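You operate a simulated robot arm through the tools that you are given. There is no shell and no other tool.

Carry out the task below with a simulated robot arm. There is one attempt and no reset: what you move stays moved.

JOB
Set up the blue game: orange post in the white socket, black post in the pink one.
Fine: push both posts right down.

It is judged by the outcome, as a careful person would: the job done as asked, and still so three seconds after it is handed in. It fails if anything else is knocked over, pushed out of place, dropped, spilled or broken.

ROBOT AND FRAMES
A 7-joint arm with a two-finger parallel gripper, fixed in place. Base frame: the origin is at the foot of the arm, x ahead of it, y to its left, z up; the work surface is at about z = 914. Lengths are in mm, angles in degrees, forces in N, time in s.
Its first joint turns from -166.0 to 166.0 degrees. Payload 3.43 kg.
Tool frame: the origin (TCP) lies between the finger pads and is the grasp point; the fingertips stand 30 mm ahead of it; z points along the fingers, y is the line along which they close. Largest opening 94 mm; finger width 28, thickness 10; the body of the gripper, 50 by 96 mm, starts 55 mm behind the TCP.
Orientation is that of the tool frame in the base frame, as a unit quaternion [w, x, y, z]. With the fingers straight down and closing along the base's y, the tool's x points along the base's -x, its y along +y and its z along -z.

CONTROLS
- The arm moves only by the tool nudge_tool. Its argument "moves" is a list of rows, each a list of 3 entries, a list of its own where there are three numbers: the opening, from 0 (shut) to 1 (fully open), then the shift along the tool's x, y, z in mm, then the turn, a rotation vector about the tool's x, y, z in degrees. In form: [[claw, [tx, ty, tz], [ax, ay, az]], ...]. A call has 1 to 20 rows; each row shifts and turns the commanded pose from where the row before left it, along the tool's axes as they then stand. Rows are played at 5 a second. More than 50 mm and 8.6 degrees between two rows, or a gripper value outside its range, and nothing of the call is played. Where a pose cannot be reached the arm comes as near as it can. A force on the tool above 40 N (or 10 N above the force at the start of the call, whichever is more), or a blocked arm, ends the call early, and 0.2 s more pass. The fingers move at their own pace (about 45 mm/s each) and stop on an object; they squeeze with about 23 N. The grip force told is the motor's: it shows also when the fingers shut on nothing. Time passes only in rows, and 0.2 s behind the last, so rows that do not move let the fingers close. It gives the time, the measured TCP pose, the force on the tool (base axes), the opening and the grip force at its end, in the units of the frame above (readings bear some noise), with the torque about the TCP (base axes, N m) and any sound that the robot's microphone picked up.
- Cameras (640 x 400 px; columns grow to the right, rows downward): "scene" is fixed at [231.8, -649.1, 1561.1]; the picture's right is [0.63, -0.78, 0.00], its down [-0.56, -0.45, -0.70] and it looks along [0.55, 0.44, -0.71] (base axes); focal length 261 px, centre (320, 200). "wrist" rides on the gripper at [76, 14, -102] in the tool frame; the picture's right is [-0.18, 0.98, 0.00], its down [-0.75, -0.14, -0.64] and it looks along [-0.63, -0.12, 0.77] (tool axes); focal length 243 px, centre (320, 200). There is no depth. A picture from a camera that has moved, and an enlarged one, comes with that camera's place and axes in the base frame and with its lens. The place of the scene camera against the robot may be out by one fixed shift of up to 18 mm in any direction.
- snapshot(camera): a new picture of that camera. It takes no simulated time.
- raise_lower(by): slides the trunk up (or, below 0, down) by that many mm; the arm rides with it, the base frame stays. It gives what a move gives, with no picture.
- enlarge(camera, box): a new picture of the part [left, top, right, bottom] of that camera's present view, enlarged. It takes no simulated time.
- sign_off(): hands the job in; it is judged then, once.

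Places have to be worked out from the pictures, the camera data and where the tool is seen. Open the gripper and draw the arm clear of the work before you hand the job in, unless the task says otherwise.

The tools are called after "Call:" by a JSON object that holds its "name" and its "arguments". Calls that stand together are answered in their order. nudge_tool: Moves the arm, as the interface text tells. Its arguments: {"type":"object","properties":{"moves":{"type":"array"}},"required":["moves"]} The other tools are called the same way: raise_lower (by) slides the trunk up or down; snapshot (camera) takes a picture; enlarge (camera, box) takes an enlarged picture of a part of a camera's view; sign_off () hands the job in.

At the start:

```text
t: 0.0
tcp_pos: [448.1, -312.3, 1313.9]
tcp_rot: [0.0, 0.0, 1.0, 0.0]
force: [0.1, 0.1, 0.5]
torque: [-0.02, -0.02, -0.03]
width: 93.8
gripper_force: 0.0
trunk travel left (down, up): [-525.0, 85.0]
```

scene: 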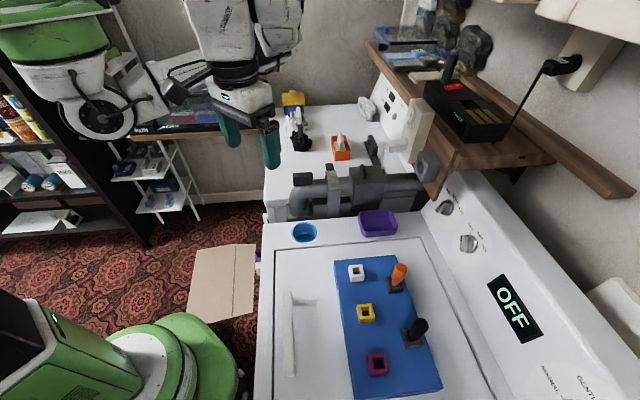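
wrist: 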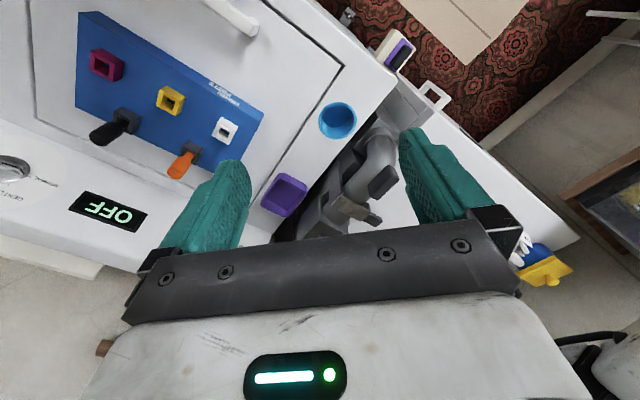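

I'll start with enlarged views of the blue board in both cameras, so I can work out where the posts and sockets are.

Call:
{"name": "enlarge", "arguments": {"camera": "scene", "box": [320, 240, 460, 400]}}

Call:
{"name": "enlarge", "arguments": {"camera": "wrist", "box": [60, 0, 300, 200]}}

```text
2.50 times, centred on (390, 320) of scene
camera zoom: at [231.8, -649.1, 1561.1], right [0.63, -0.78, 0.0], down [-0.56, -0.45, -0.7], along [0.55, 0.44, -0.71], focal length 653 px, centre (145, -100)
```

zoom: 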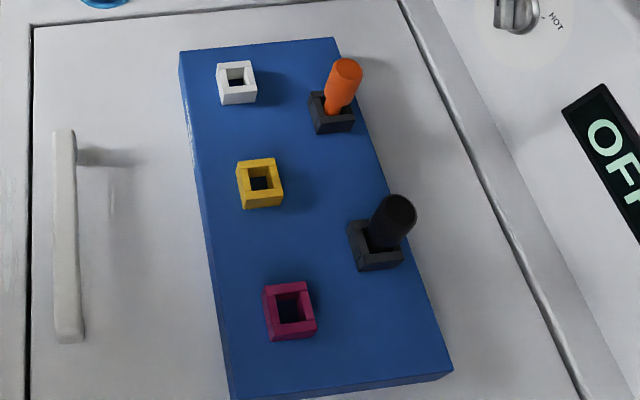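

```text
2.00 times, centred on (180, 100) of wrist
camera zoom: at [372.4, -298.9, 1416.7], right [0.18, 0.98, 0.0], down [0.75, -0.14, 0.64], along [0.63, -0.12, -0.77], focal length 485 px, centre (600, 400)
```

zoom: 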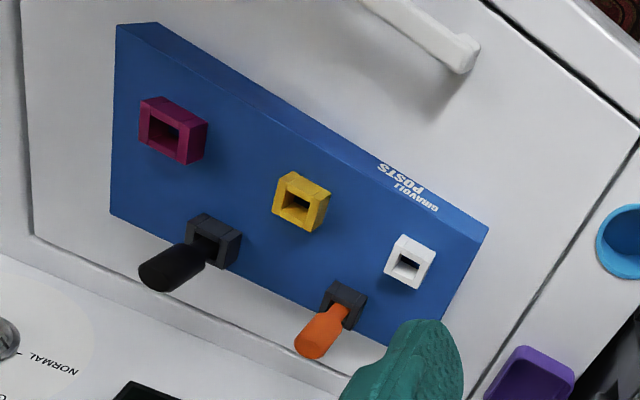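

The posts sit in dark sockets near the back panel, and the board lies at about 45° to the base axes. I'll move to a viewing position up in front of the board, turn the tool 45° so the fingers line up with it, and then look again.

Call:
{"name": "nudge_tool", "arguments": {"moves": [[1, [11.1, -26.9, 23.4], [0, 0, 0]], [1, [11.1, -26.9, 23.4], [0, 0, 0]], [1, [11.1, -26.9, 23.4], [0, 0, 0]], [1, [11.1, -26.9, 23.4], [0, 0, 0]], [1, [11.1, -26.9, 23.4], [0, 0, 0]], [1, [11.1, -26.9, 23.4], [0, 0, 0]], [1, [11.1, -26.9, 23.4], [0, 0, 0]], [1, [0, 0, 0], [0, 0, 7.5]], [1, [0, 0, 0], [0, 0, 7.5]], [1, [0, 0, 0], [0, 0, 7.5]], [1, [0, 0, 0], [0, 0, 7.5]], [1, [0, 0, 0], [0, 0, 7.5]], [1, [0, 0, 0], [0, 0, 7.5]], [1, [0, 0, 0], [0, 0, 0]]]}}

Call:
{"name": "snapshot", "arguments": {"camera": "wrist"}}

Call:
{"name": "snapshot", "arguments": {"camera": "scene"}}

```text
t: 3.0
tcp_pos: [370.3, -501.7, 1150.1]
tcp_rot: [-0.001, 0.383, 0.924, 0.0]
force: [-0.3, 1.1, 0.5]
torque: [0.03, 0.01, -0.02]
width: 93.9
gripper_force: 0.0
trunk travel left (down, up): [-525.0, 85.0]
```

```text
taken
camera wrist: at [327.1, -437.5, 1253.0], right [0.83, 0.56, 0.0], down [0.43, -0.63, 0.64], along [0.36, -0.53, -0.77], focal length 243 px, centre (320, 200)
```

wrist: 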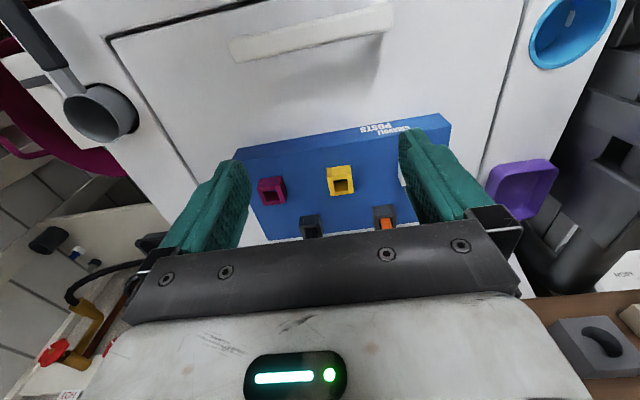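

```text
taken
```

scene: 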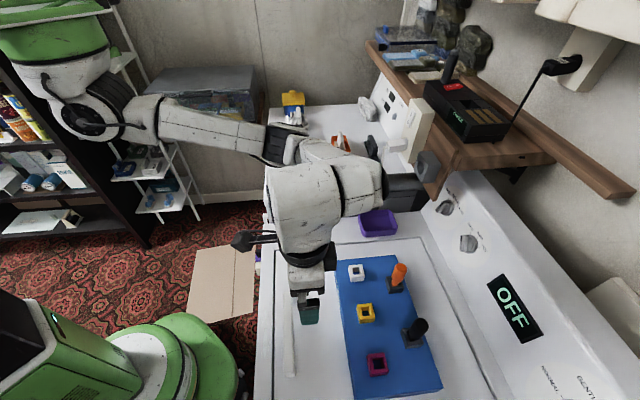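

The arm is in the viewing position and the board shows between the fingers. I'll enlarge that part to measure it.

Call:
{"name": "enlarge", "arguments": {"camera": "wrist", "box": [220, 100, 460, 250]}}

Call:
{"name": "enlarge", "arguments": {"camera": "scene", "box": [240, 200, 460, 400]}}

```text
2.67 times, centred on (340, 175) of wrist
camera zoom: at [327.1, -437.5, 1253.0], right [0.83, 0.56, 0.0], down [0.43, -0.63, 0.64], along [0.36, -0.53, -0.77], focal length 647 px, centre (267, 267)
```

zoom: 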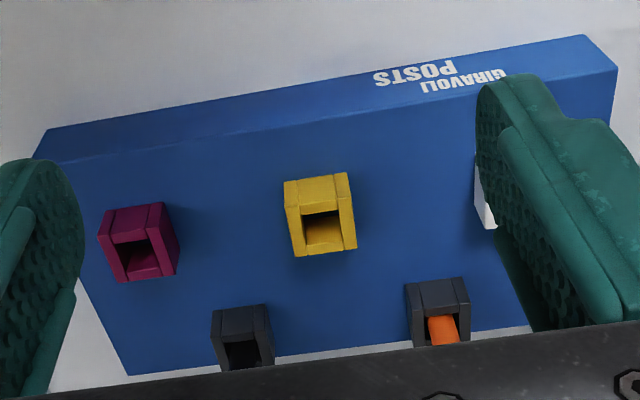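

```text
2.00 times, centred on (350, 300) of scene
camera zoom: at [231.8, -649.1, 1561.1], right [0.63, -0.78, 0.0], down [-0.56, -0.45, -0.7], along [0.55, 0.44, -0.71], focal length 522 px, centre (260, 0)
```

zoom: 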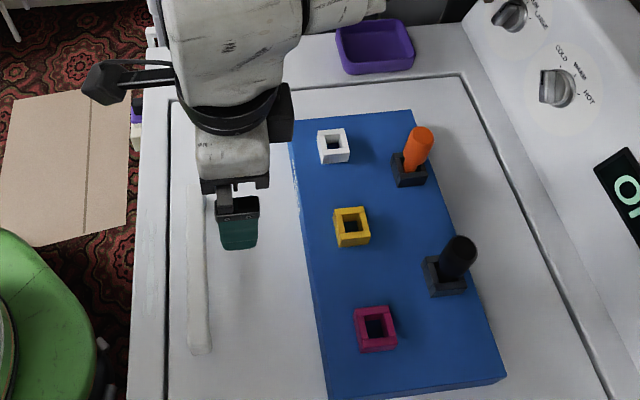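

Triangulating between the two wrist views puts the socket rims at about z = 1000 and the post tops at about z = 1066. Before moving deeper in, I'll check how close the arm links are to the shelf.

Call:
{"name": "enlarge", "arguments": {"camera": "scene", "box": [220, 80, 480, 260]}}

```text
2.22 times, centred on (350, 170) of scene
camera zoom: at [231.8, -649.1, 1561.1], right [0.63, -0.78, 0.0], down [-0.56, -0.45, -0.7], along [0.55, 0.44, -0.71], focal length 580 px, centre (253, 267)
```

zoom: 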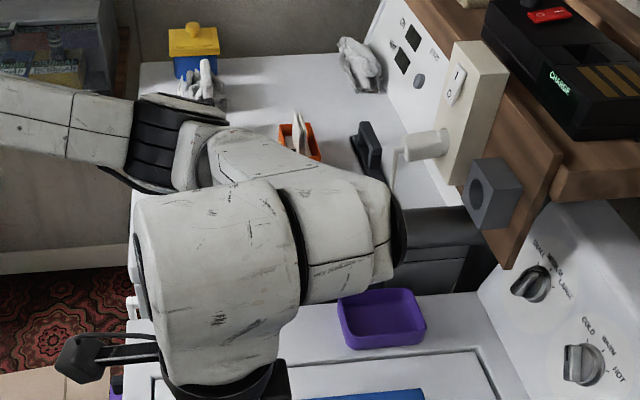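

The shelf is well above and beyond the orange post, but the arm's wrist block sticks out towards it. I'll go halfway towards the orange post at z = 1150 and check the clearance.

Call:
{"name": "nudge_tool", "arguments": {"moves": [[1, [-31, 11.8, 0], [0, 0, 0]], [1, [-31, 11.8, 0], [0, 0, 0]], [1, [-31, 11.8, 0], [0, 0, 0]], [1, [0, 0, 0], [0, 0, 0]]]}}

Call:
{"name": "snapshot", "arguments": {"camera": "scene"}}

Call:
{"name": "snapshot", "arguments": {"camera": "wrist"}}

```text
t: 4.0
tcp_pos: [461.6, -541.4, 1149.8]
tcp_rot: [-0.001, 0.383, 0.924, 0.0]
force: [0.3, 0.2, -0.1]
torque: [0.03, 0.03, 0.0]
width: 94.0
gripper_force: 0.1
trunk travel left (down, up): [-525.0, 85.0]
```

```text
taken
```

scene: 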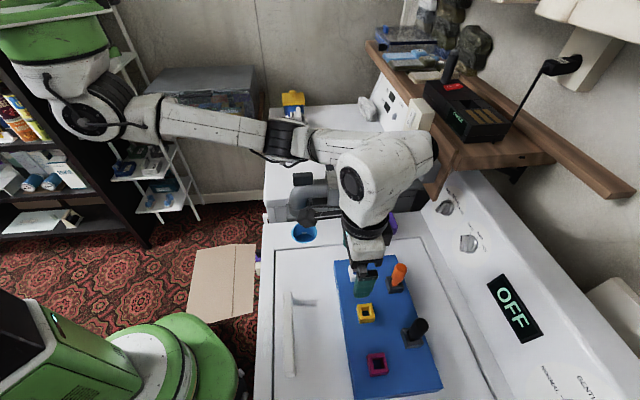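

```text
taken
camera wrist: at [418.4, -478.2, 1251.6], right [0.83, 0.56, 0.0], down [0.43, -0.63, 0.64], along [0.36, -0.53, -0.77], focal length 243 px, centre (320, 200)
```

wrist: 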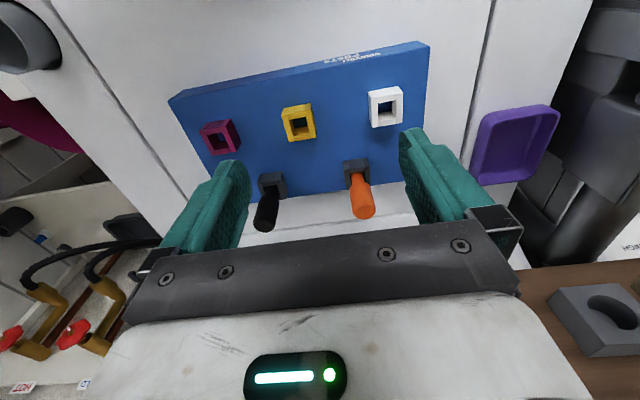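

The wrist block now overlaps the shelf in the scene view. I'll enlarge both views to pin down where the wooden parts are.

Call:
{"name": "enlarge", "arguments": {"camera": "scene", "box": [340, 20, 640, 240]}}

Call:
{"name": "enlarge", "arguments": {"camera": "wrist", "box": [440, 180, 640, 400]}}

Call:
{"name": "enlarge", "arguments": {"camera": "wrist", "box": [160, 30, 460, 230]}}

```text
1.82 times, centred on (490, 130) of scene
camera zoom: at [231.8, -649.1, 1561.1], right [0.63, -0.78, 0.0], down [-0.56, -0.45, -0.7], along [0.55, 0.44, -0.71], focal length 475 px, centre (11, 327)
```

zoom: 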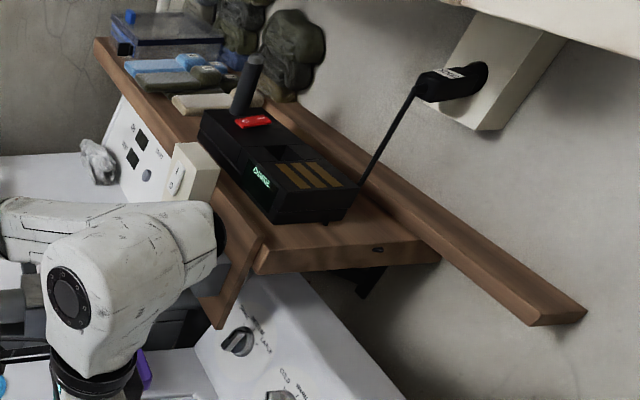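

```text
1.82 times, centred on (540, 290) of wrist
camera zoom: at [418.4, -478.2, 1251.6], right [0.83, 0.56, 0.0], down [0.43, -0.63, 0.64], along [0.36, -0.53, -0.77], focal length 441 px, centre (-80, 36)
```

zoom: 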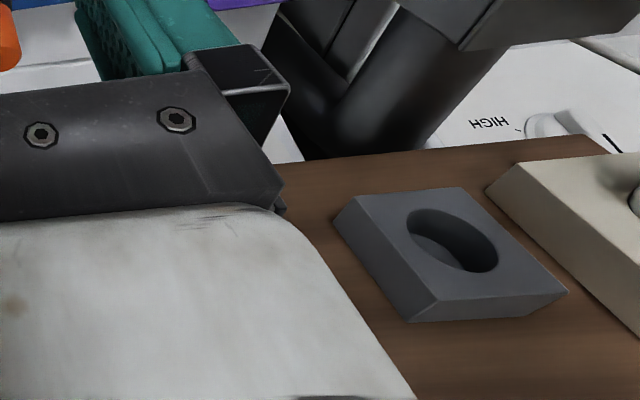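

```text
2.00 times, centred on (310, 130) of wrist
camera zoom: at [418.4, -478.2, 1251.6], right [0.83, 0.56, 0.0], down [0.43, -0.63, 0.64], along [0.36, -0.53, -0.77], focal length 485 px, centre (340, 340)
```

zoom: 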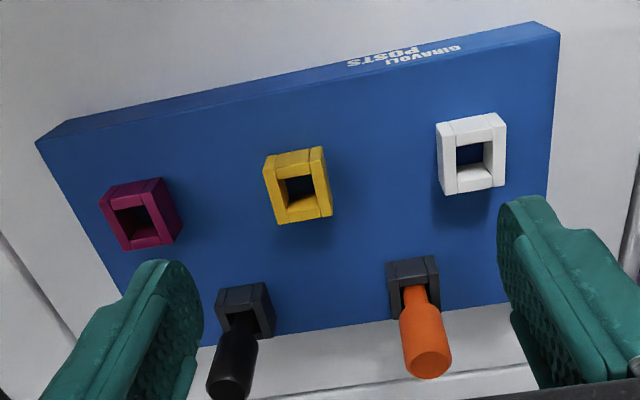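

The posts have a thinner stem and a thicker handle, and the shelf edge is about 170 mm or more clear of the orange post. I'll go over the estimated orange post position (about 553, -586) with the fingertips above its top.

Call:
{"name": "nudge_tool", "arguments": {"moves": [[1, [-32, 11, 6], [0, 0, 0]], [1, [-32, 11, 6], [0, 0, 0]], [1, [-32, 11, 6], [0, 0, 0]], [1, [0, 0, 0], [0, 0, 0]]]}}

Call:
{"name": "snapshot", "arguments": {"camera": "wrist"}}

Call:
{"name": "snapshot", "arguments": {"camera": "scene"}}

```text
t: 5.0
tcp_pos: [552.5, -586.7, 1132.5]
tcp_rot: [0.0, 0.383, 0.924, 0.0]
force: [0.5, -0.3, 0.0]
torque: [0.01, -0.02, -0.01]
width: 93.7
gripper_force: 0.0
trunk travel left (down, up): [-525.0, 85.0]
```

```text
taken
camera wrist: at [509.7, -523.4, 1234.6], right [0.83, 0.56, 0.0], down [0.43, -0.63, 0.64], along [0.36, -0.53, -0.77], focal length 243 px, centre (320, 200)
```

wrist: 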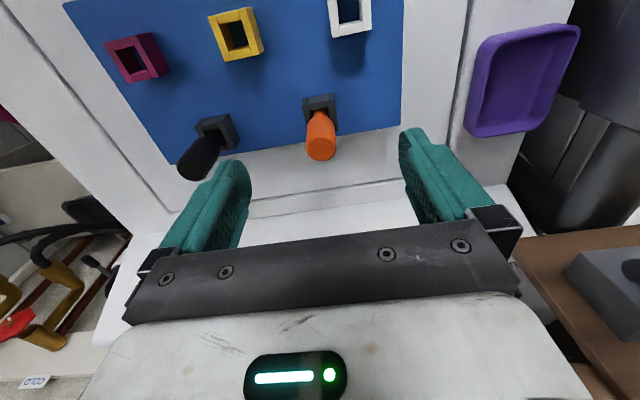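

```text
taken
```

scene: 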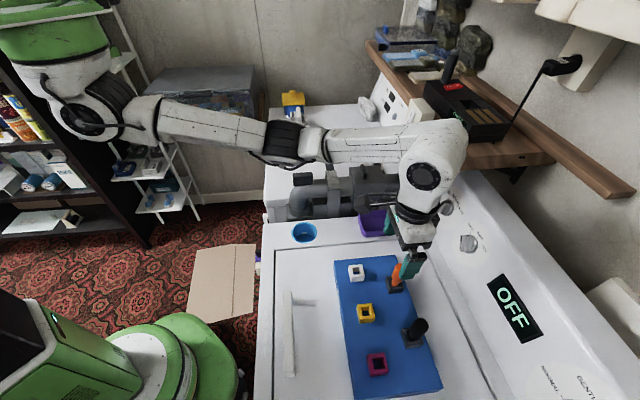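

Triangulating the post top between the last two wrist views gives about (567, -606, 1044), a bit further back than I estimated. I'll enlarge the view to refine this.

Call:
{"name": "enlarge", "arguments": {"camera": "wrist", "box": [240, 0, 400, 170]}}

Call:
{"name": "enlarge", "arguments": {"camera": "wrist", "box": [60, 0, 300, 190]}}

Call:
{"name": "enlarge", "arguments": {"camera": "scene", "box": [320, 230, 470, 330]}}

```text
2.35 times, centred on (320, 85) of wrist
camera zoom: at [509.7, -523.4, 1234.6], right [0.83, 0.56, 0.0], down [0.43, -0.63, 0.64], along [0.36, -0.53, -0.77], focal length 571 px, centre (320, 471)
```

zoom: 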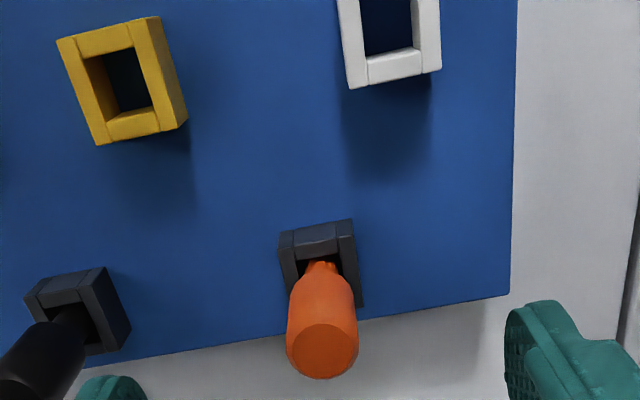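

```text
2.11 times, centred on (180, 95) of wrist
camera zoom: at [509.7, -523.4, 1234.6], right [0.83, 0.56, 0.0], down [0.43, -0.63, 0.64], along [0.36, -0.53, -0.77], focal length 511 px, centre (615, 421)
```

zoom: 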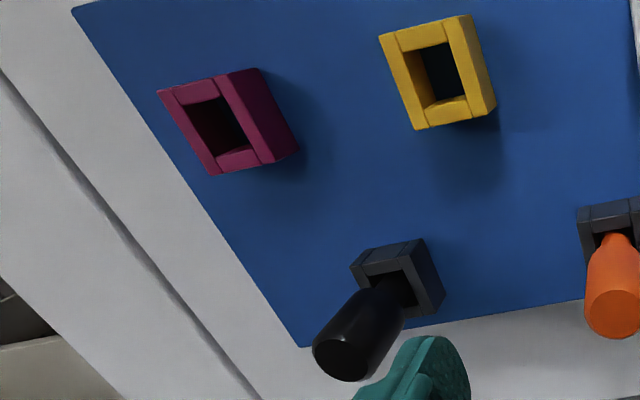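

```text
4.00 times, centred on (395, 280) of scene
camera zoom: at [231.8, -649.1, 1561.1], right [0.63, -0.78, 0.0], down [-0.56, -0.45, -0.7], along [0.55, 0.44, -0.71], focal length 1044 px, centre (20, -120)
```

zoom: 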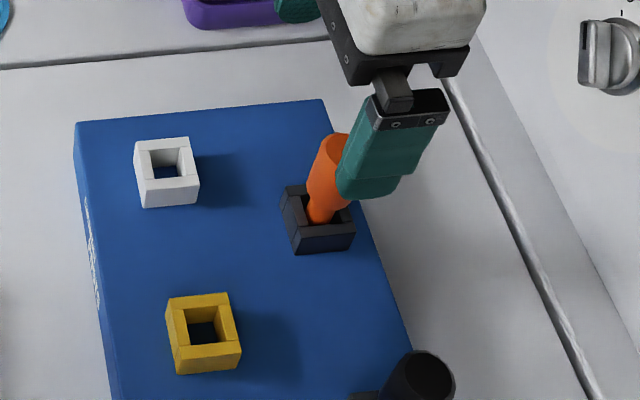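

The refined estimates are: orange post axis about (567, -606) with its top near z = 1044, socket rims near z = 982, pink at about (391, -658) and white at about (534, -517). I'll shift sideways onto the orange axis, come down so the fingertips are just above the post top, and check.

Call:
{"name": "nudge_tool", "arguments": {"moves": [[1, [-24, -4, 0], [0, 0, 0]], [1, [0, 0, 20], [0, 0, 0]], [1, [0, 0, 20], [0, 0, 0]], [1, [0, 0, 0], [0, 0, 0]]]}}

Call:
{"name": "snapshot", "arguments": {"camera": "wrist"}}

Call:
{"name": "enlarge", "arguments": {"camera": "scene", "box": [320, 200, 470, 330]}}

```text
t: 6.0
tcp_pos: [566.5, -606.6, 1090.1]
tcp_rot: [0.0, 0.383, 0.924, 0.0]
force: [-0.2, -0.1, 0.3]
torque: [0.0, -0.02, -0.04]
width: 94.0
gripper_force: 0.1
trunk travel left (down, up): [-525.0, 85.0]
```

```text
taken
camera wrist: at [523.1, -542.0, 1194.5], right [0.83, 0.56, 0.0], down [0.43, -0.63, 0.64], along [0.36, -0.53, -0.77], focal length 243 px, centre (320, 200)
```

wrist: 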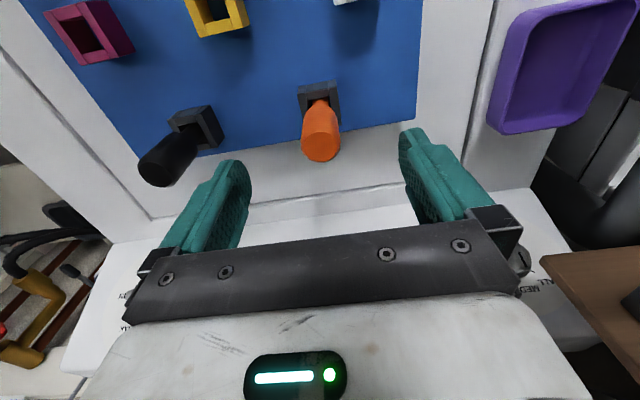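

```text
3.08 times, centred on (395, 265) of scene
camera zoom: at [231.8, -649.1, 1561.1], right [0.63, -0.78, 0.0], down [-0.56, -0.45, -0.7], along [0.55, 0.44, -0.71], focal length 803 px, centre (89, 0)
```

zoom: 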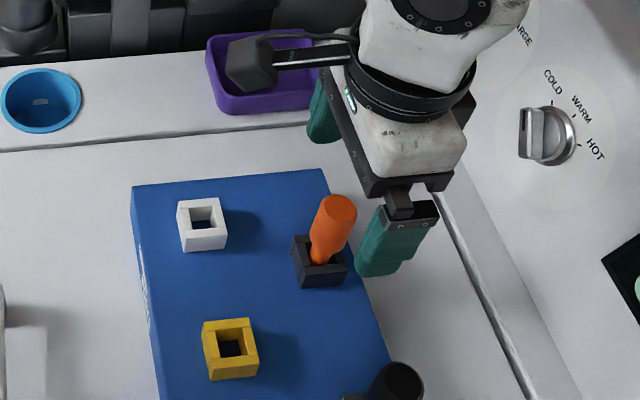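

In the wrist view the post top sits on the tool axis, midway between the fingers. I'll lower around it to TCP z ≈ 1030.

Call:
{"name": "nudge_tool", "arguments": {"moves": [[1, [0, 0, 20], [0, 0, 0]], [1, [0, 0, 20], [0, 0, 0]], [1, [0, 0, 20], [0, 0, 0]], [1, [0, 0, 0], [0, 0, 0]]]}}

Call:
{"name": "snapshot", "arguments": {"camera": "wrist"}}

Call:
{"name": "enlarge", "arguments": {"camera": "scene", "box": [320, 200, 470, 330]}}

```text
t: 7.0
tcp_pos: [565.0, -606.9, 1032.0]
tcp_rot: [0.0, 0.383, 0.924, 0.0]
force: [0.0, -0.1, 0.3]
torque: [0.02, -0.03, -0.03]
width: 94.2
gripper_force: 0.1
trunk travel left (down, up): [-525.0, 85.0]
```

```text
taken
camera wrist: at [522.4, -542.2, 1134.7], right [0.83, 0.56, 0.0], down [0.43, -0.63, 0.64], along [0.36, -0.53, -0.77], focal length 243 px, centre (320, 200)
```

wrist: 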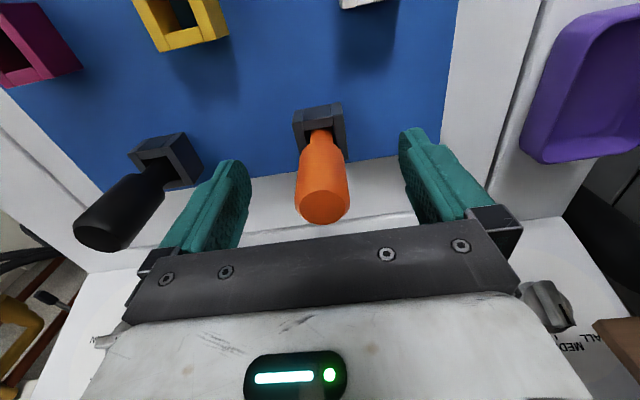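

```text
3.08 times, centred on (395, 265) of scene
camera zoom: at [231.8, -649.1, 1561.1], right [0.63, -0.78, 0.0], down [-0.56, -0.45, -0.7], along [0.55, 0.44, -0.71], focal length 803 px, centre (89, 0)
```

zoom: 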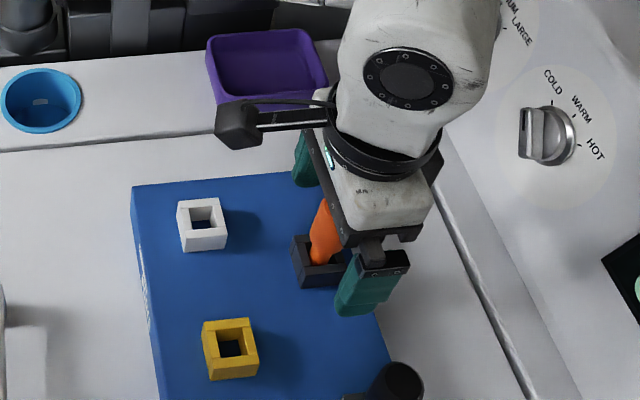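

Triangulation puts the post axis at about (568, -608) with its top at z = 1044.5. It is centred between the fingers and the pads cover the cylindrical part of the handle, so I'll close the gripper.

Call:
{"name": "nudge_tool", "arguments": {"moves": [[0, [0, 0, 0], [0, 0, 0]], [0, [0, 0, 0], [0, 0, 0]], [0, [0, 0, 0], [0, 0, 0]], [0, [0, 0, 0], [0, 0, 0]], [0, [0, 0, 0], [0, 0, 0]], [0, [0, 0, 0], [0, 0, 0]], [0, [0, 0, 0], [0, 0, 0]]]}}

Call:
{"name": "snapshot", "arguments": {"camera": "wrist"}}

Call:
{"name": "enlarge", "arguments": {"camera": "scene", "box": [320, 200, 470, 330]}}

```text
t: 8.6
tcp_pos: [566.0, -605.1, 1032.2]
tcp_rot: [0.0, 0.383, 0.924, 0.0]
force: [-0.2, 0.2, 0.5]
torque: [0.0, 0.01, 0.01]
width: 25.6
gripper_force: 23.3
trunk travel left (down, up): [-525.0, 85.0]
```

```text
taken
camera wrist: at [522.4, -542.2, 1135.0], right [0.83, 0.56, 0.0], down [0.43, -0.63, 0.64], along [0.36, -0.53, -0.77], focal length 243 px, centre (320, 200)
```

wrist: 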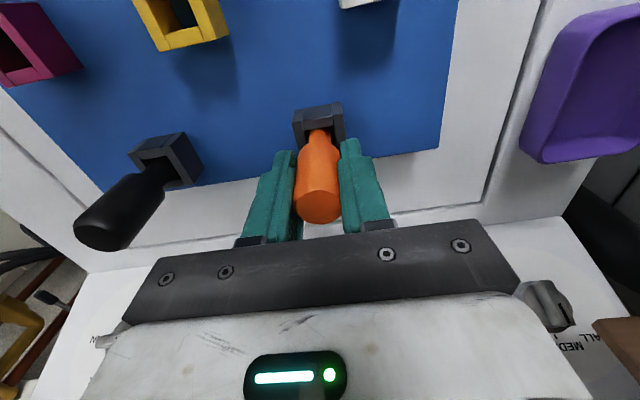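

```text
3.08 times, centred on (395, 265) of scene
camera zoom: at [231.8, -649.1, 1561.1], right [0.63, -0.78, 0.0], down [-0.56, -0.45, -0.7], along [0.55, 0.44, -0.71], focal length 803 px, centre (89, 0)
```

zoom: 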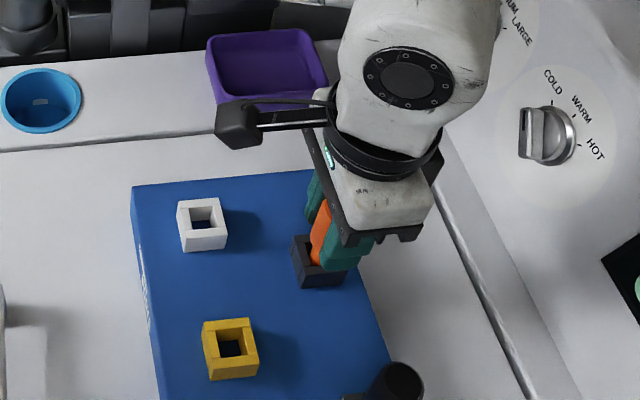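

The post is gripped at 25.6 mm width and 23 N. I'll lift it gently straight up out of its parking socket, watching the force.

Call:
{"name": "nudge_tool", "arguments": {"moves": [[0, [0, 0, -5], [0, 0, 0]], [0, [0, 0, -10], [0, 0, 0]], [0, [0, 0, -15], [0, 0, 0]], [0, [0, 0, -15], [0, 0, 0]], [0, [0, 0, -15], [0, 0, 0]], [0, [0, 0, -15], [0, 0, 0]], [0, [0, 0, 0], [0, 0, 0]]]}}

Call:
{"name": "snapshot", "arguments": {"camera": "wrist"}}

Call:
{"name": "enlarge", "arguments": {"camera": "scene", "box": [320, 200, 470, 330]}}

```text
t: 10.2
tcp_pos: [565.8, -606.0, 1107.3]
tcp_rot: [0.0, 0.383, 0.924, 0.0]
force: [-0.4, -0.3, -0.7]
torque: [-0.01, -0.05, -0.02]
width: 25.8
gripper_force: 22.8
trunk travel left (down, up): [-525.0, 85.0]
```

```text
taken
camera wrist: at [522.6, -542.5, 1209.8], right [0.83, 0.56, 0.0], down [0.43, -0.63, 0.64], along [0.36, -0.53, -0.77], focal length 243 px, centre (320, 200)
```

wrist: 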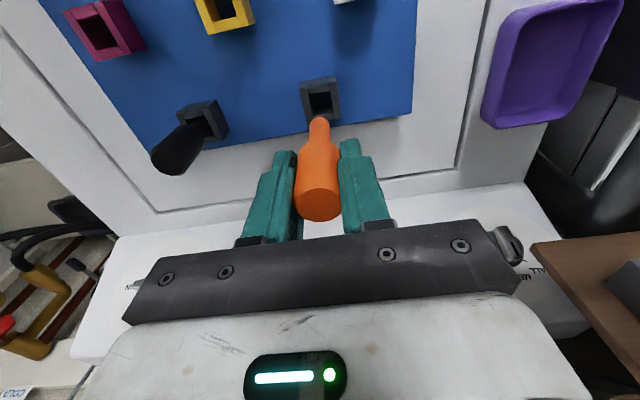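

```text
3.08 times, centred on (395, 265) of scene
camera zoom: at [231.8, -649.1, 1561.1], right [0.63, -0.78, 0.0], down [-0.56, -0.45, -0.7], along [0.55, 0.44, -0.71], focal length 803 px, centre (89, 0)
```

zoom: 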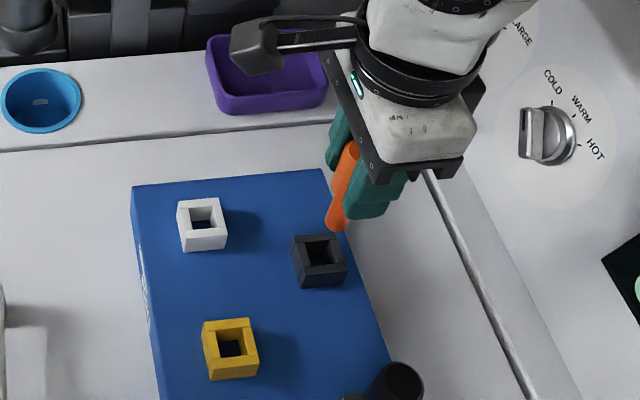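

The orange post is out and held firmly. I'll enlarge the view to measure how far the stem reaches below the TCP and where the white socket is.

Call:
{"name": "enlarge", "arguments": {"camera": "wrist", "box": [260, 60, 380, 230]}}

Call:
{"name": "enlarge", "arguments": {"camera": "scene", "box": [340, 230, 430, 290]}}

```text
2.35 times, centred on (320, 145) of wrist
camera zoom: at [522.6, -542.5, 1209.8], right [0.83, 0.56, 0.0], down [0.43, -0.63, 0.64], along [0.36, -0.53, -0.77], focal length 571 px, centre (320, 329)
```

zoom: 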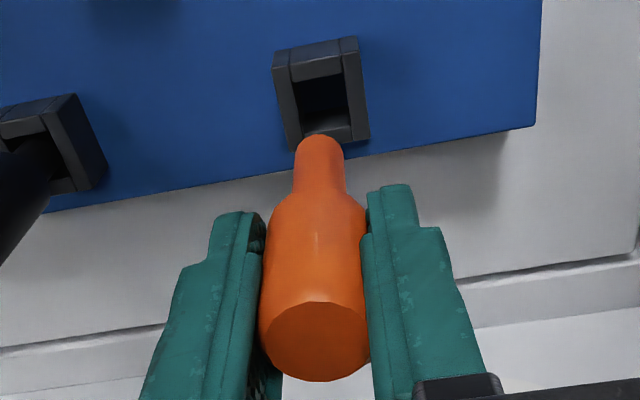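

```text
6.67 times, centred on (385, 260) of scene
camera zoom: at [231.8, -649.1, 1561.1], right [0.63, -0.78, 0.0], down [-0.56, -0.45, -0.7], along [0.55, 0.44, -0.71], focal length 1740 px, centre (-113, -200)
```

zoom: 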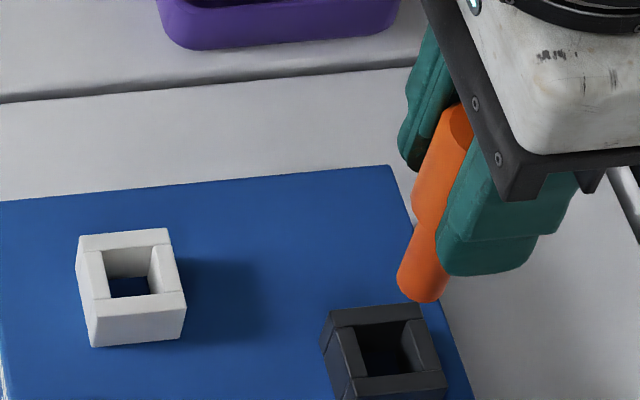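

The stem is about 17 mm wide and the hole only slightly larger, so I need to be precise. This view of the now-empty parking socket is my reference: when the white socket shows at the same pixels at the same height, the post will be right above it. I'll enlarge the reference.

Call:
{"name": "enlarge", "arguments": {"camera": "wrist", "box": [280, 65, 360, 125]}}

```text
6.67 times, centred on (320, 95) of wrist
camera zoom: at [522.6, -542.5, 1209.8], right [0.83, 0.56, 0.0], down [0.43, -0.63, 0.64], along [0.36, -0.53, -0.77], focal length 1618 px, centre (320, 900)
```

zoom: 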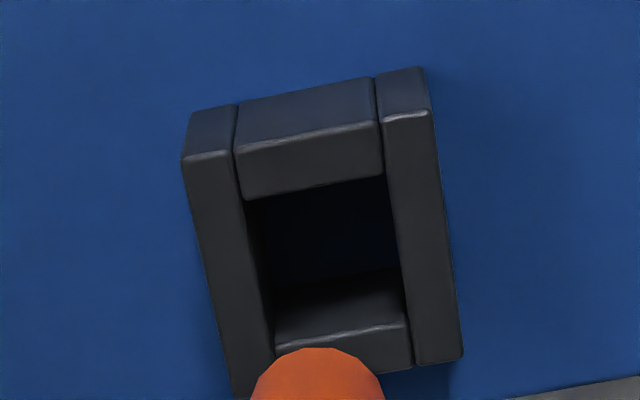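

The reference is recorded: hole centre at zoom pixel (329, 260), hole about 19.4 mm wide against a 16 mm stem. I'll now carry the post to the white socket at the same height.

Call:
{"name": "nudge_tool", "arguments": {"moves": [[0, [20, 9.5, 0], [0, 0, 0]], [0, [22, 10, 0], [0, 0, 0]], [0, [22, 10, 0], [0, 0, 0]], [0, [20, 10, 0], [0, 0, 0]], [0, [0, 0, 0], [0, 0, 0]], [0, [0, 0, 0], [0, 0, 0]]]}}

Call:
{"name": "snapshot", "arguments": {"camera": "wrist"}}

Call:
{"name": "enlarge", "arguments": {"camera": "wrist", "box": [280, 65, 360, 125]}}

Call:
{"name": "enlarge", "arguments": {"camera": "scene", "box": [320, 200, 470, 330]}}

```text
t: 11.6
tcp_pos: [534.9, -517.9, 1106.4]
tcp_rot: [-0.001, 0.383, 0.924, 0.0]
force: [0.2, -0.4, 0.6]
torque: [0.01, 0.01, 0.0]
width: 25.7
gripper_force: 23.0
trunk travel left (down, up): [-525.0, 85.0]
```

```text
taken
camera wrist: at [491.8, -454.8, 1209.5], right [0.83, 0.56, 0.0], down [0.43, -0.63, 0.64], along [0.36, -0.53, -0.77], focal length 243 px, centre (320, 200)
```

wrist: 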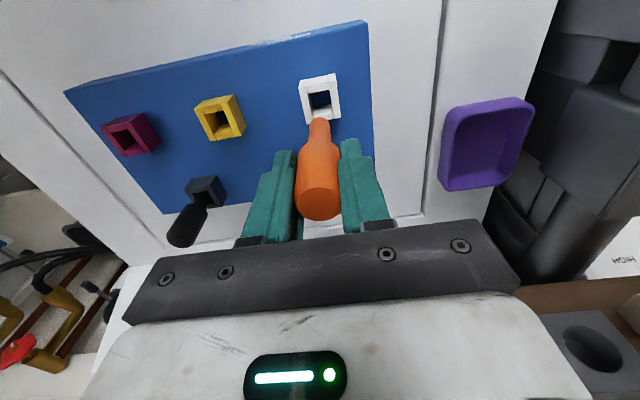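

```text
6.67 times, centred on (320, 95) of wrist
camera zoom: at [491.8, -454.8, 1209.5], right [0.83, 0.56, 0.0], down [0.43, -0.63, 0.64], along [0.36, -0.53, -0.77], focal length 1618 px, centre (320, 900)
```

zoom: 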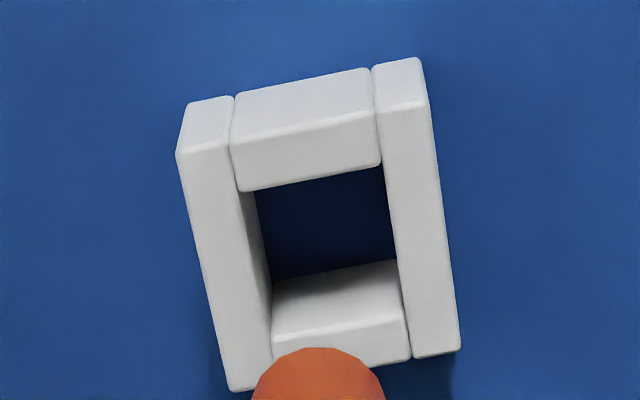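

```text
3.08 times, centred on (395, 265) of scene
camera zoom: at [231.8, -649.1, 1561.1], right [0.63, -0.78, 0.0], down [-0.56, -0.45, -0.7], along [0.55, 0.44, -0.71], focal length 803 px, centre (89, 0)
```

zoom: 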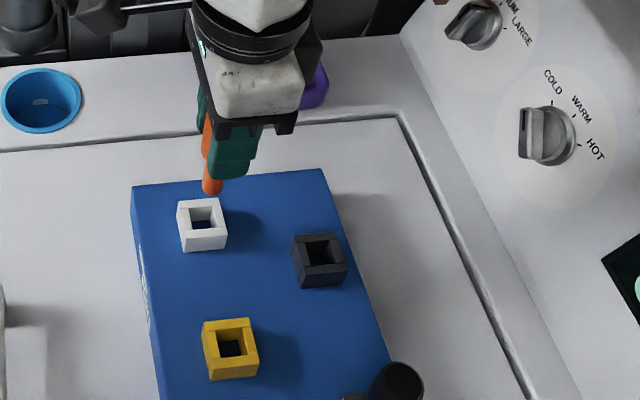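

The white socket lines up to within about 1 mm of the reference. I'll make a small correction of about +1 mm in tool x and +0.5 mm in tool y, then lower until the stem is just above the rim and check again.

Call:
{"name": "nudge_tool", "arguments": {"moves": [[0, [1.1, 0.5, 0], [0, 0, 0]], [0, [0, 0, 12], [0, 0, 0]], [0, [0, 0, 12], [0, 0, 0]], [0, [0, 0, 8], [0, 0, 0]], [0, [0, 0, 0], [0, 0, 0]], [0, [0, 0, 0], [0, 0, 0]]]}}

Call:
{"name": "enlarge", "arguments": {"camera": "wrist", "box": [280, 65, 360, 145]}}

Call:
{"name": "enlarge", "arguments": {"camera": "scene", "box": [335, 240, 395, 290]}}

```text
t: 13.0
tcp_pos: [533.4, -516.8, 1074.7]
tcp_rot: [0.0, 0.382, 0.924, -0.001]
force: [0.2, -0.5, 0.0]
torque: [0.0, 0.0, 0.01]
width: 25.6
gripper_force: 23.5
trunk travel left (down, up): [-525.0, 85.0]
```

```text
5.00 times, centred on (320, 105) of wrist
camera zoom: at [491.0, -453.9, 1177.6], right [0.83, 0.56, 0.0], down [0.43, -0.63, 0.64], along [0.36, -0.53, -0.77], focal length 1213 px, centre (320, 675)
```

zoom: 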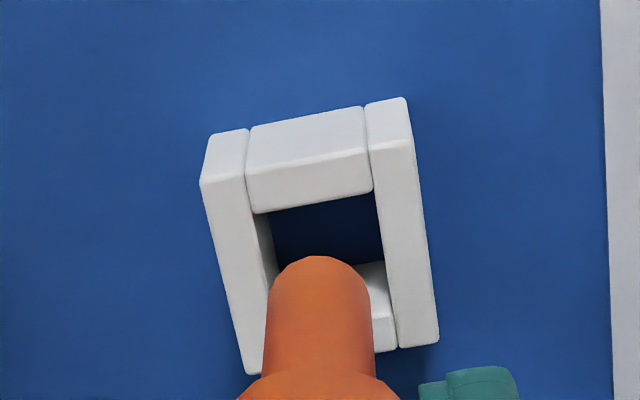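

```text
8.00 times, centred on (365, 265) of scene
camera zoom: at [231.8, -649.1, 1561.1], right [0.63, -0.78, 0.0], down [-0.56, -0.45, -0.7], along [0.55, 0.44, -0.71], focal length 2088 px, centre (-40, -320)
```

zoom: 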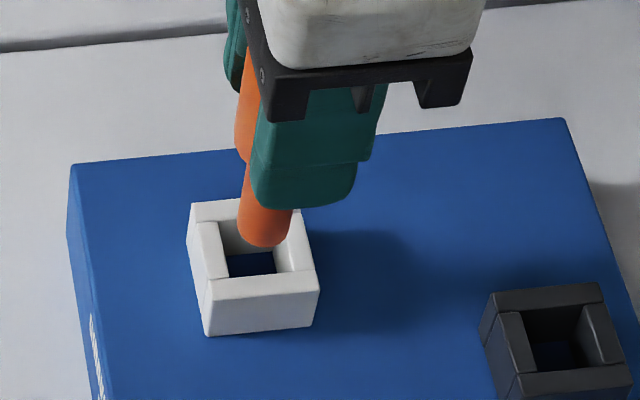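

The stem end is just above the white socket. I'll take tight zooms from both cameras to check its alignment with the hole along both board axes.

Call:
{"name": "enlarge", "arguments": {"camera": "scene", "box": [345, 255, 385, 285]}}

Call:
{"name": "enlarge", "arguments": {"camera": "wrist", "box": [290, 80, 350, 120]}}

```text
13.33 times, centred on (365, 270) of scene
camera zoom: at [231.8, -649.1, 1561.1], right [0.63, -0.78, 0.0], down [-0.56, -0.45, -0.7], along [0.55, 0.44, -0.71], focal length 3480 px, centre (-280, -733)
```

zoom: 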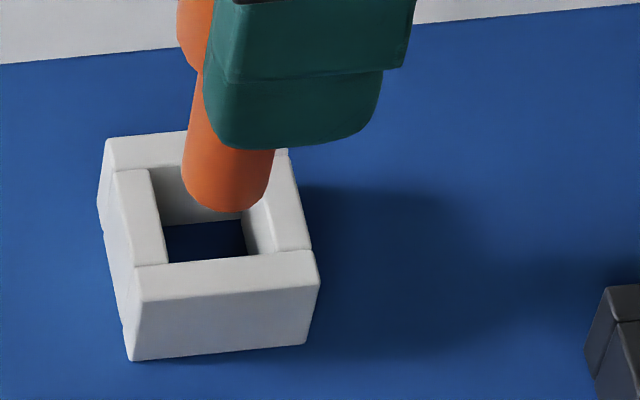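

```text
10.00 times, centred on (320, 100) of wrist
camera zoom: at [491.0, -453.9, 1177.6], right [0.83, 0.56, 0.0], down [0.43, -0.63, 0.64], along [0.36, -0.53, -0.77], focal length 2426 px, centre (320, 1200)
```

zoom: 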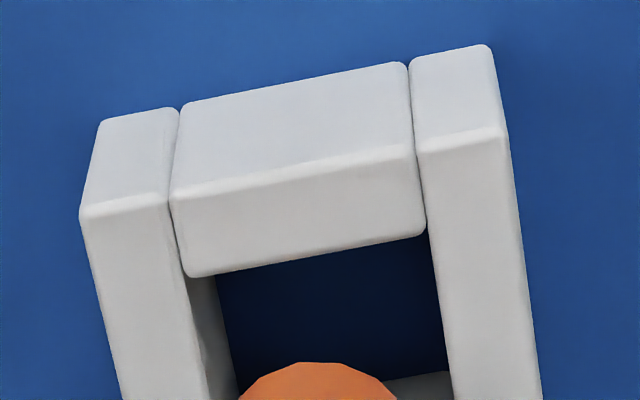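

Both views say the stem needs about +1.0 mm in tool x and +0.7 mm in tool y to be centred. I'll apply that and lower in small steps into the mouth of the hole, watching the force.

Call:
{"name": "nudge_tool", "arguments": {"moves": [[0, [1.0, 0.7, 0], [0, 0, 0]], [0, [0, 0, 0], [0, 0, 0]], [0, [0, 0, 4], [0, 0, 0]], [0, [0, 0, 4], [0, 0, 0]], [0, [0, 0, 3], [0, 0, 0]], [0, [0, 0, 0], [0, 0, 0]], [0, [0, 0, 0], [0, 0, 0]]]}}

Call:
{"name": "enlarge", "arguments": {"camera": "scene", "box": [345, 255, 385, 285]}}

Call:
{"name": "enlarge", "arguments": {"camera": "wrist", "box": [280, 75, 360, 155]}}

```text
t: 14.6
tcp_pos: [533.9, -515.8, 1063.4]
tcp_rot: [0.0, 0.382, 0.924, 0.0]
force: [-0.2, 0.0, -0.3]
torque: [0.03, -0.01, 0.02]
width: 25.5
gripper_force: 23.8
trunk travel left (down, up): [-525.0, 85.0]
```

```text
13.33 times, centred on (365, 270) of scene
camera zoom: at [231.8, -649.1, 1561.1], right [0.63, -0.78, 0.0], down [-0.56, -0.45, -0.7], along [0.55, 0.44, -0.71], focal length 3480 px, centre (-280, -733)
```

zoom: 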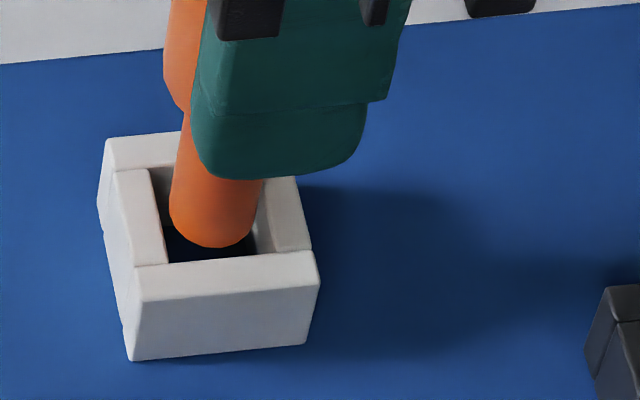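

```text
5.00 times, centred on (320, 115) of wrist
camera zoom: at [490.7, -452.8, 1167.0], right [0.83, 0.56, 0.0], down [0.43, -0.63, 0.64], along [0.36, -0.53, -0.77], focal length 1213 px, centre (320, 625)
```

zoom: 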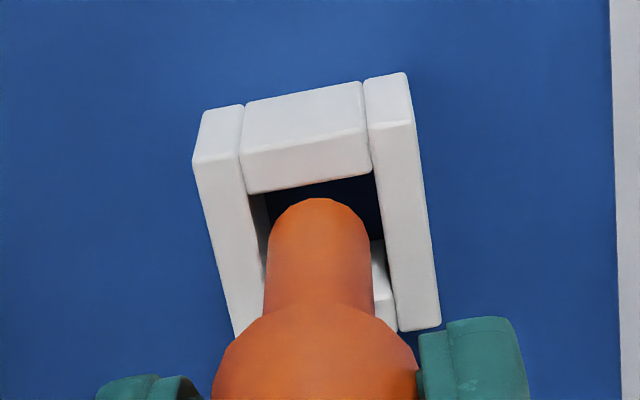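

The stem end is centred over the hole in both views and about to enter. I'll continue down gently.

Call:
{"name": "nudge_tool", "arguments": {"moves": [[0, [-0.3, 0, 2], [0, 0, 0]], [0, [0, 0, 2], [0, 0, 0]], [0, [0, 0, 2], [0, 0, 0]], [0, [0, 0, 2], [0, 0, 0]], [0, [0, 0, 2], [0, 0, 0]], [0, [0, 0, 0], [0, 0, 0]]]}}

Call:
{"name": "enlarge", "arguments": {"camera": "scene", "box": [345, 255, 385, 285]}}

Call:
{"name": "enlarge", "arguments": {"camera": "wrist", "box": [280, 85, 360, 165]}}

```text
t: 16.0
tcp_pos: [535.1, -516.0, 1053.8]
tcp_rot: [0.0, 0.383, 0.924, 0.0]
force: [-0.1, -0.8, -0.6]
torque: [0.01, -0.02, -0.01]
width: 25.6
gripper_force: 22.9
trunk travel left (down, up): [-525.0, 85.0]
```

```text
13.33 times, centred on (365, 270) of scene
camera zoom: at [231.8, -649.1, 1561.1], right [0.63, -0.78, 0.0], down [-0.56, -0.45, -0.7], along [0.55, 0.44, -0.71], focal length 3480 px, centre (-280, -733)
```

zoom: 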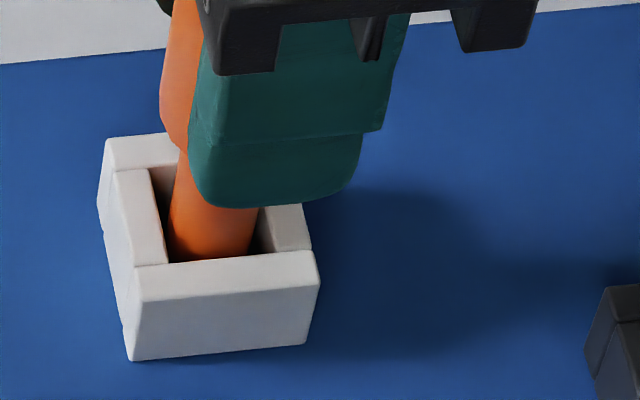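

```text
5.00 times, centred on (320, 125) of wrist
camera zoom: at [491.2, -453.0, 1157.0], right [0.83, 0.56, 0.0], down [0.43, -0.63, 0.64], along [0.36, -0.53, -0.77], focal length 1213 px, centre (320, 575)
```

zoom: 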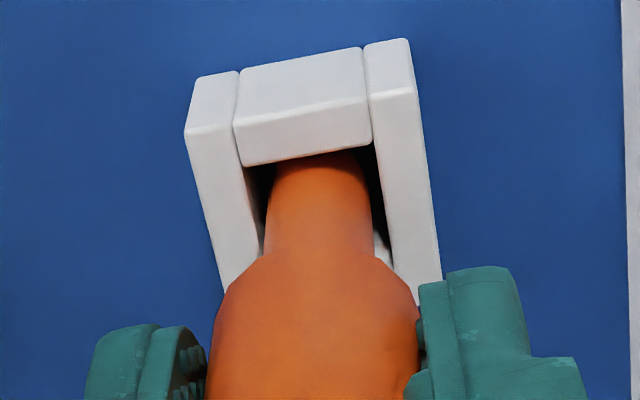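

The stem is inside the socket with no contact force. I'll continue down towards the seated height of about 1032, where the post sat in its parking socket.

Call:
{"name": "nudge_tool", "arguments": {"moves": [[0, [0, 0, 3], [0, 0, 0]], [0, [0, 0, 3], [0, 0, 0]], [0, [0, 0, 3], [0, 0, 0]], [0, [0, 0, 3], [0, 0, 0]], [0, [0, 0, 3], [0, 0, 0]], [0, [0, 0, 2], [0, 0, 0]], [0, [0, 0, 2], [0, 0, 0]], [0, [0, 0, 0], [0, 0, 0]]]}}

Call:
{"name": "enlarge", "arguments": {"camera": "scene", "box": [345, 255, 385, 285]}}

Call:
{"name": "enlarge", "arguments": {"camera": "wrist", "box": [260, 95, 380, 225]}}

```text
t: 17.8
tcp_pos: [534.4, -516.7, 1035.1]
tcp_rot: [0.0, 0.383, 0.924, 0.0]
force: [2.4, 0.1, 16.1]
torque: [0.16, -0.36, -0.03]
width: 25.8
gripper_force: 22.9
trunk travel left (down, up): [-525.0, 85.0]
```

```text
13.33 times, centred on (365, 270) of scene
camera zoom: at [231.8, -649.1, 1561.1], right [0.63, -0.78, 0.0], down [-0.56, -0.45, -0.7], along [0.55, 0.44, -0.71], focal length 3480 px, centre (-280, -733)
```

zoom: 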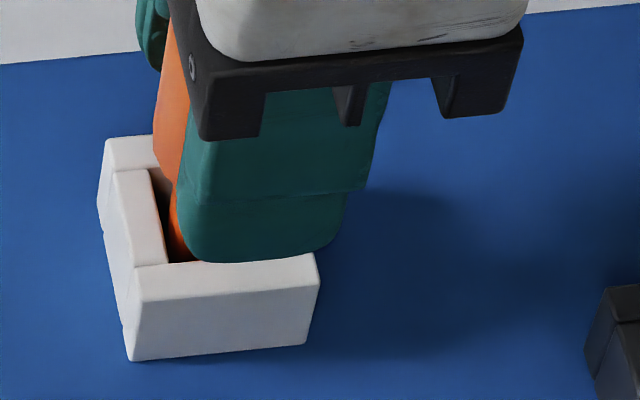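

```text
3.08 times, centred on (320, 160) of wrist
camera zoom: at [491.1, -452.8, 1138.1], right [0.83, 0.56, 0.0], down [0.43, -0.63, 0.64], along [0.36, -0.53, -0.77], focal length 746 px, centre (320, 323)
```

zoom: 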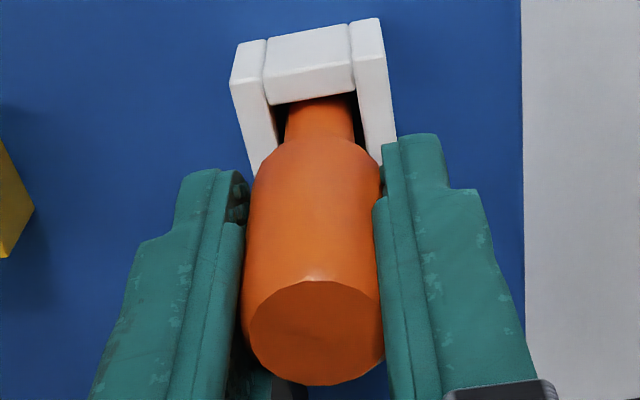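

There's 16 N of contact at z ≈ 1035, about 3 mm above the post's seated height in the parking socket. I'll press further in 1 mm steps to see whether it goes down.

Call:
{"name": "nudge_tool", "arguments": {"moves": [[0, [0, 0, 1], [0, 0, 0]], [0, [0, 0, 1], [0, 0, 0]], [0, [0, 0, 1], [0, 0, 0]], [0, [0, 0, 0], [0, 0, 0]]]}}

Call:
{"name": "enlarge", "arguments": {"camera": "wrist", "box": [260, 95, 380, 225]}}

Call:
{"name": "enlarge", "arguments": {"camera": "scene", "box": [335, 240, 395, 290]}}

```text
t: 18.8
tcp_pos: [534.9, -516.1, 1031.7]
tcp_rot: [0.0, 0.382, 0.924, 0.0]
force: [-0.8, -0.8, 15.2]
torque: [-0.22, 0.27, 0.0]
width: 25.5
gripper_force: 22.5
trunk travel left (down, up): [-525.0, 85.0]
```

```text
3.08 times, centred on (320, 160) of wrist
camera zoom: at [491.0, -452.9, 1134.9], right [0.83, 0.56, 0.0], down [0.43, -0.63, 0.64], along [0.36, -0.53, -0.77], focal length 746 px, centre (320, 323)
```

zoom: 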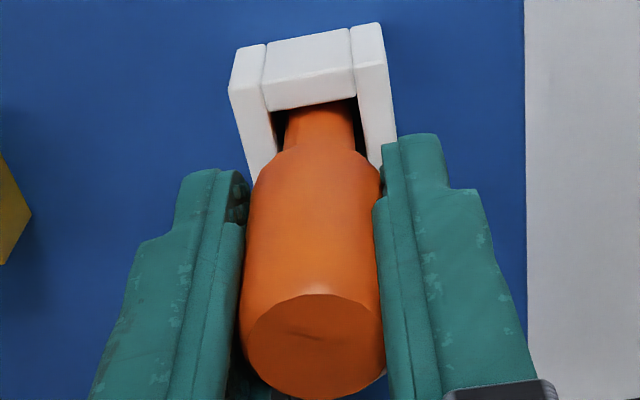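

```text
8.00 times, centred on (365, 265) of scene
camera zoom: at [231.8, -649.1, 1561.1], right [0.63, -0.78, 0.0], down [-0.56, -0.45, -0.7], along [0.55, 0.44, -0.71], focal length 2088 px, centre (-40, -320)
```

zoom: 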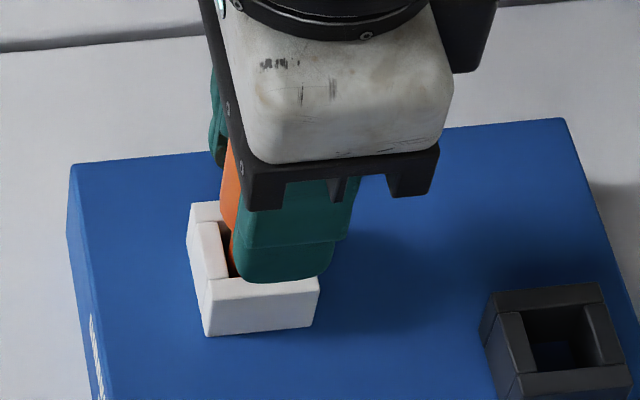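

The post slipped up about 2.5 mm in the grip under roughly 15 N, so it's tight near the bottom and won't go home by gripping alone. I'll release it, rise above it, close the fingers and push on its top.

Call:
{"name": "nudge_tool", "arguments": {"moves": [[0, [0, 0, -1], [0, 0, 0]], [0.6, [0, 0, 0], [0, 0, 0]], [0.6, [0, 0, 0], [0, 0, 0]], [0.6, [0, 0, 0], [0, 0, 0]], [0.6, [0, 0, 0], [0, 0, 0]], [0.6, [0, 0, -15], [0, 0, 0]], [0.6, [0, 0, -20], [0, 0, 0]], [0.6, [0, 0, -20], [0, 0, 0]], [0.6, [0, 0, -20], [0, 0, 0]], [0.6, [0, 0, 0], [0, 0, 0]]]}}

Call:
{"name": "snapshot", "arguments": {"camera": "wrist"}}

Call:
{"name": "enlarge", "arguments": {"camera": "scene", "box": [335, 240, 395, 290]}}

```text
t: 21.0
tcp_pos: [534.3, -517.9, 1109.6]
tcp_rot: [0.0, 0.383, 0.924, 0.0]
force: [0.0, 0.2, 0.4]
torque: [-0.01, 0.04, -0.01]
width: 56.5
gripper_force: 0.0
trunk travel left (down, up): [-525.0, 85.0]
```

```text
taken
camera wrist: at [491.0, -453.5, 1211.1], right [0.83, 0.56, 0.0], down [0.43, -0.63, 0.64], along [0.36, -0.53, -0.77], focal length 243 px, centre (320, 200)
```

wrist: 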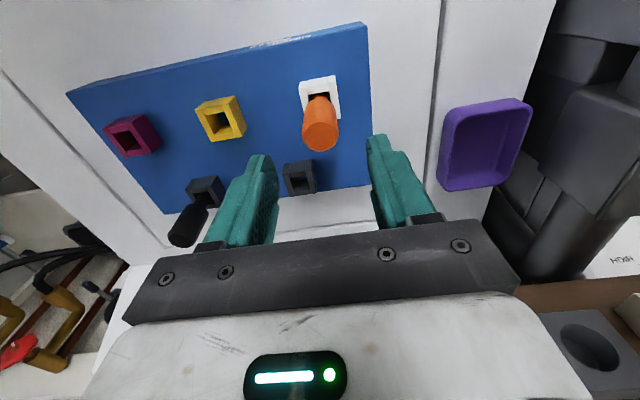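

```text
8.00 times, centred on (365, 265) of scene
camera zoom: at [231.8, -649.1, 1561.1], right [0.63, -0.78, 0.0], down [-0.56, -0.45, -0.7], along [0.55, 0.44, -0.71], focal length 2088 px, centre (-40, -320)
```

zoom: 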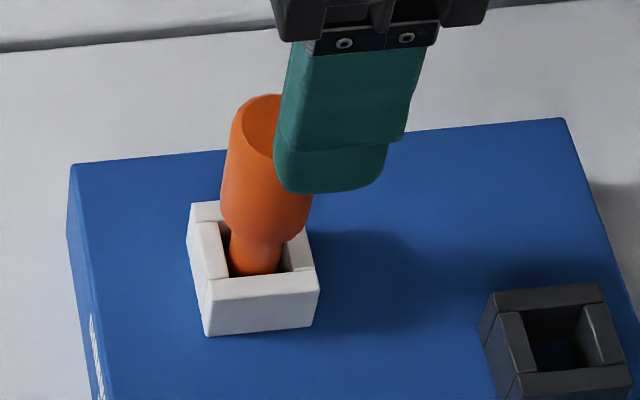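

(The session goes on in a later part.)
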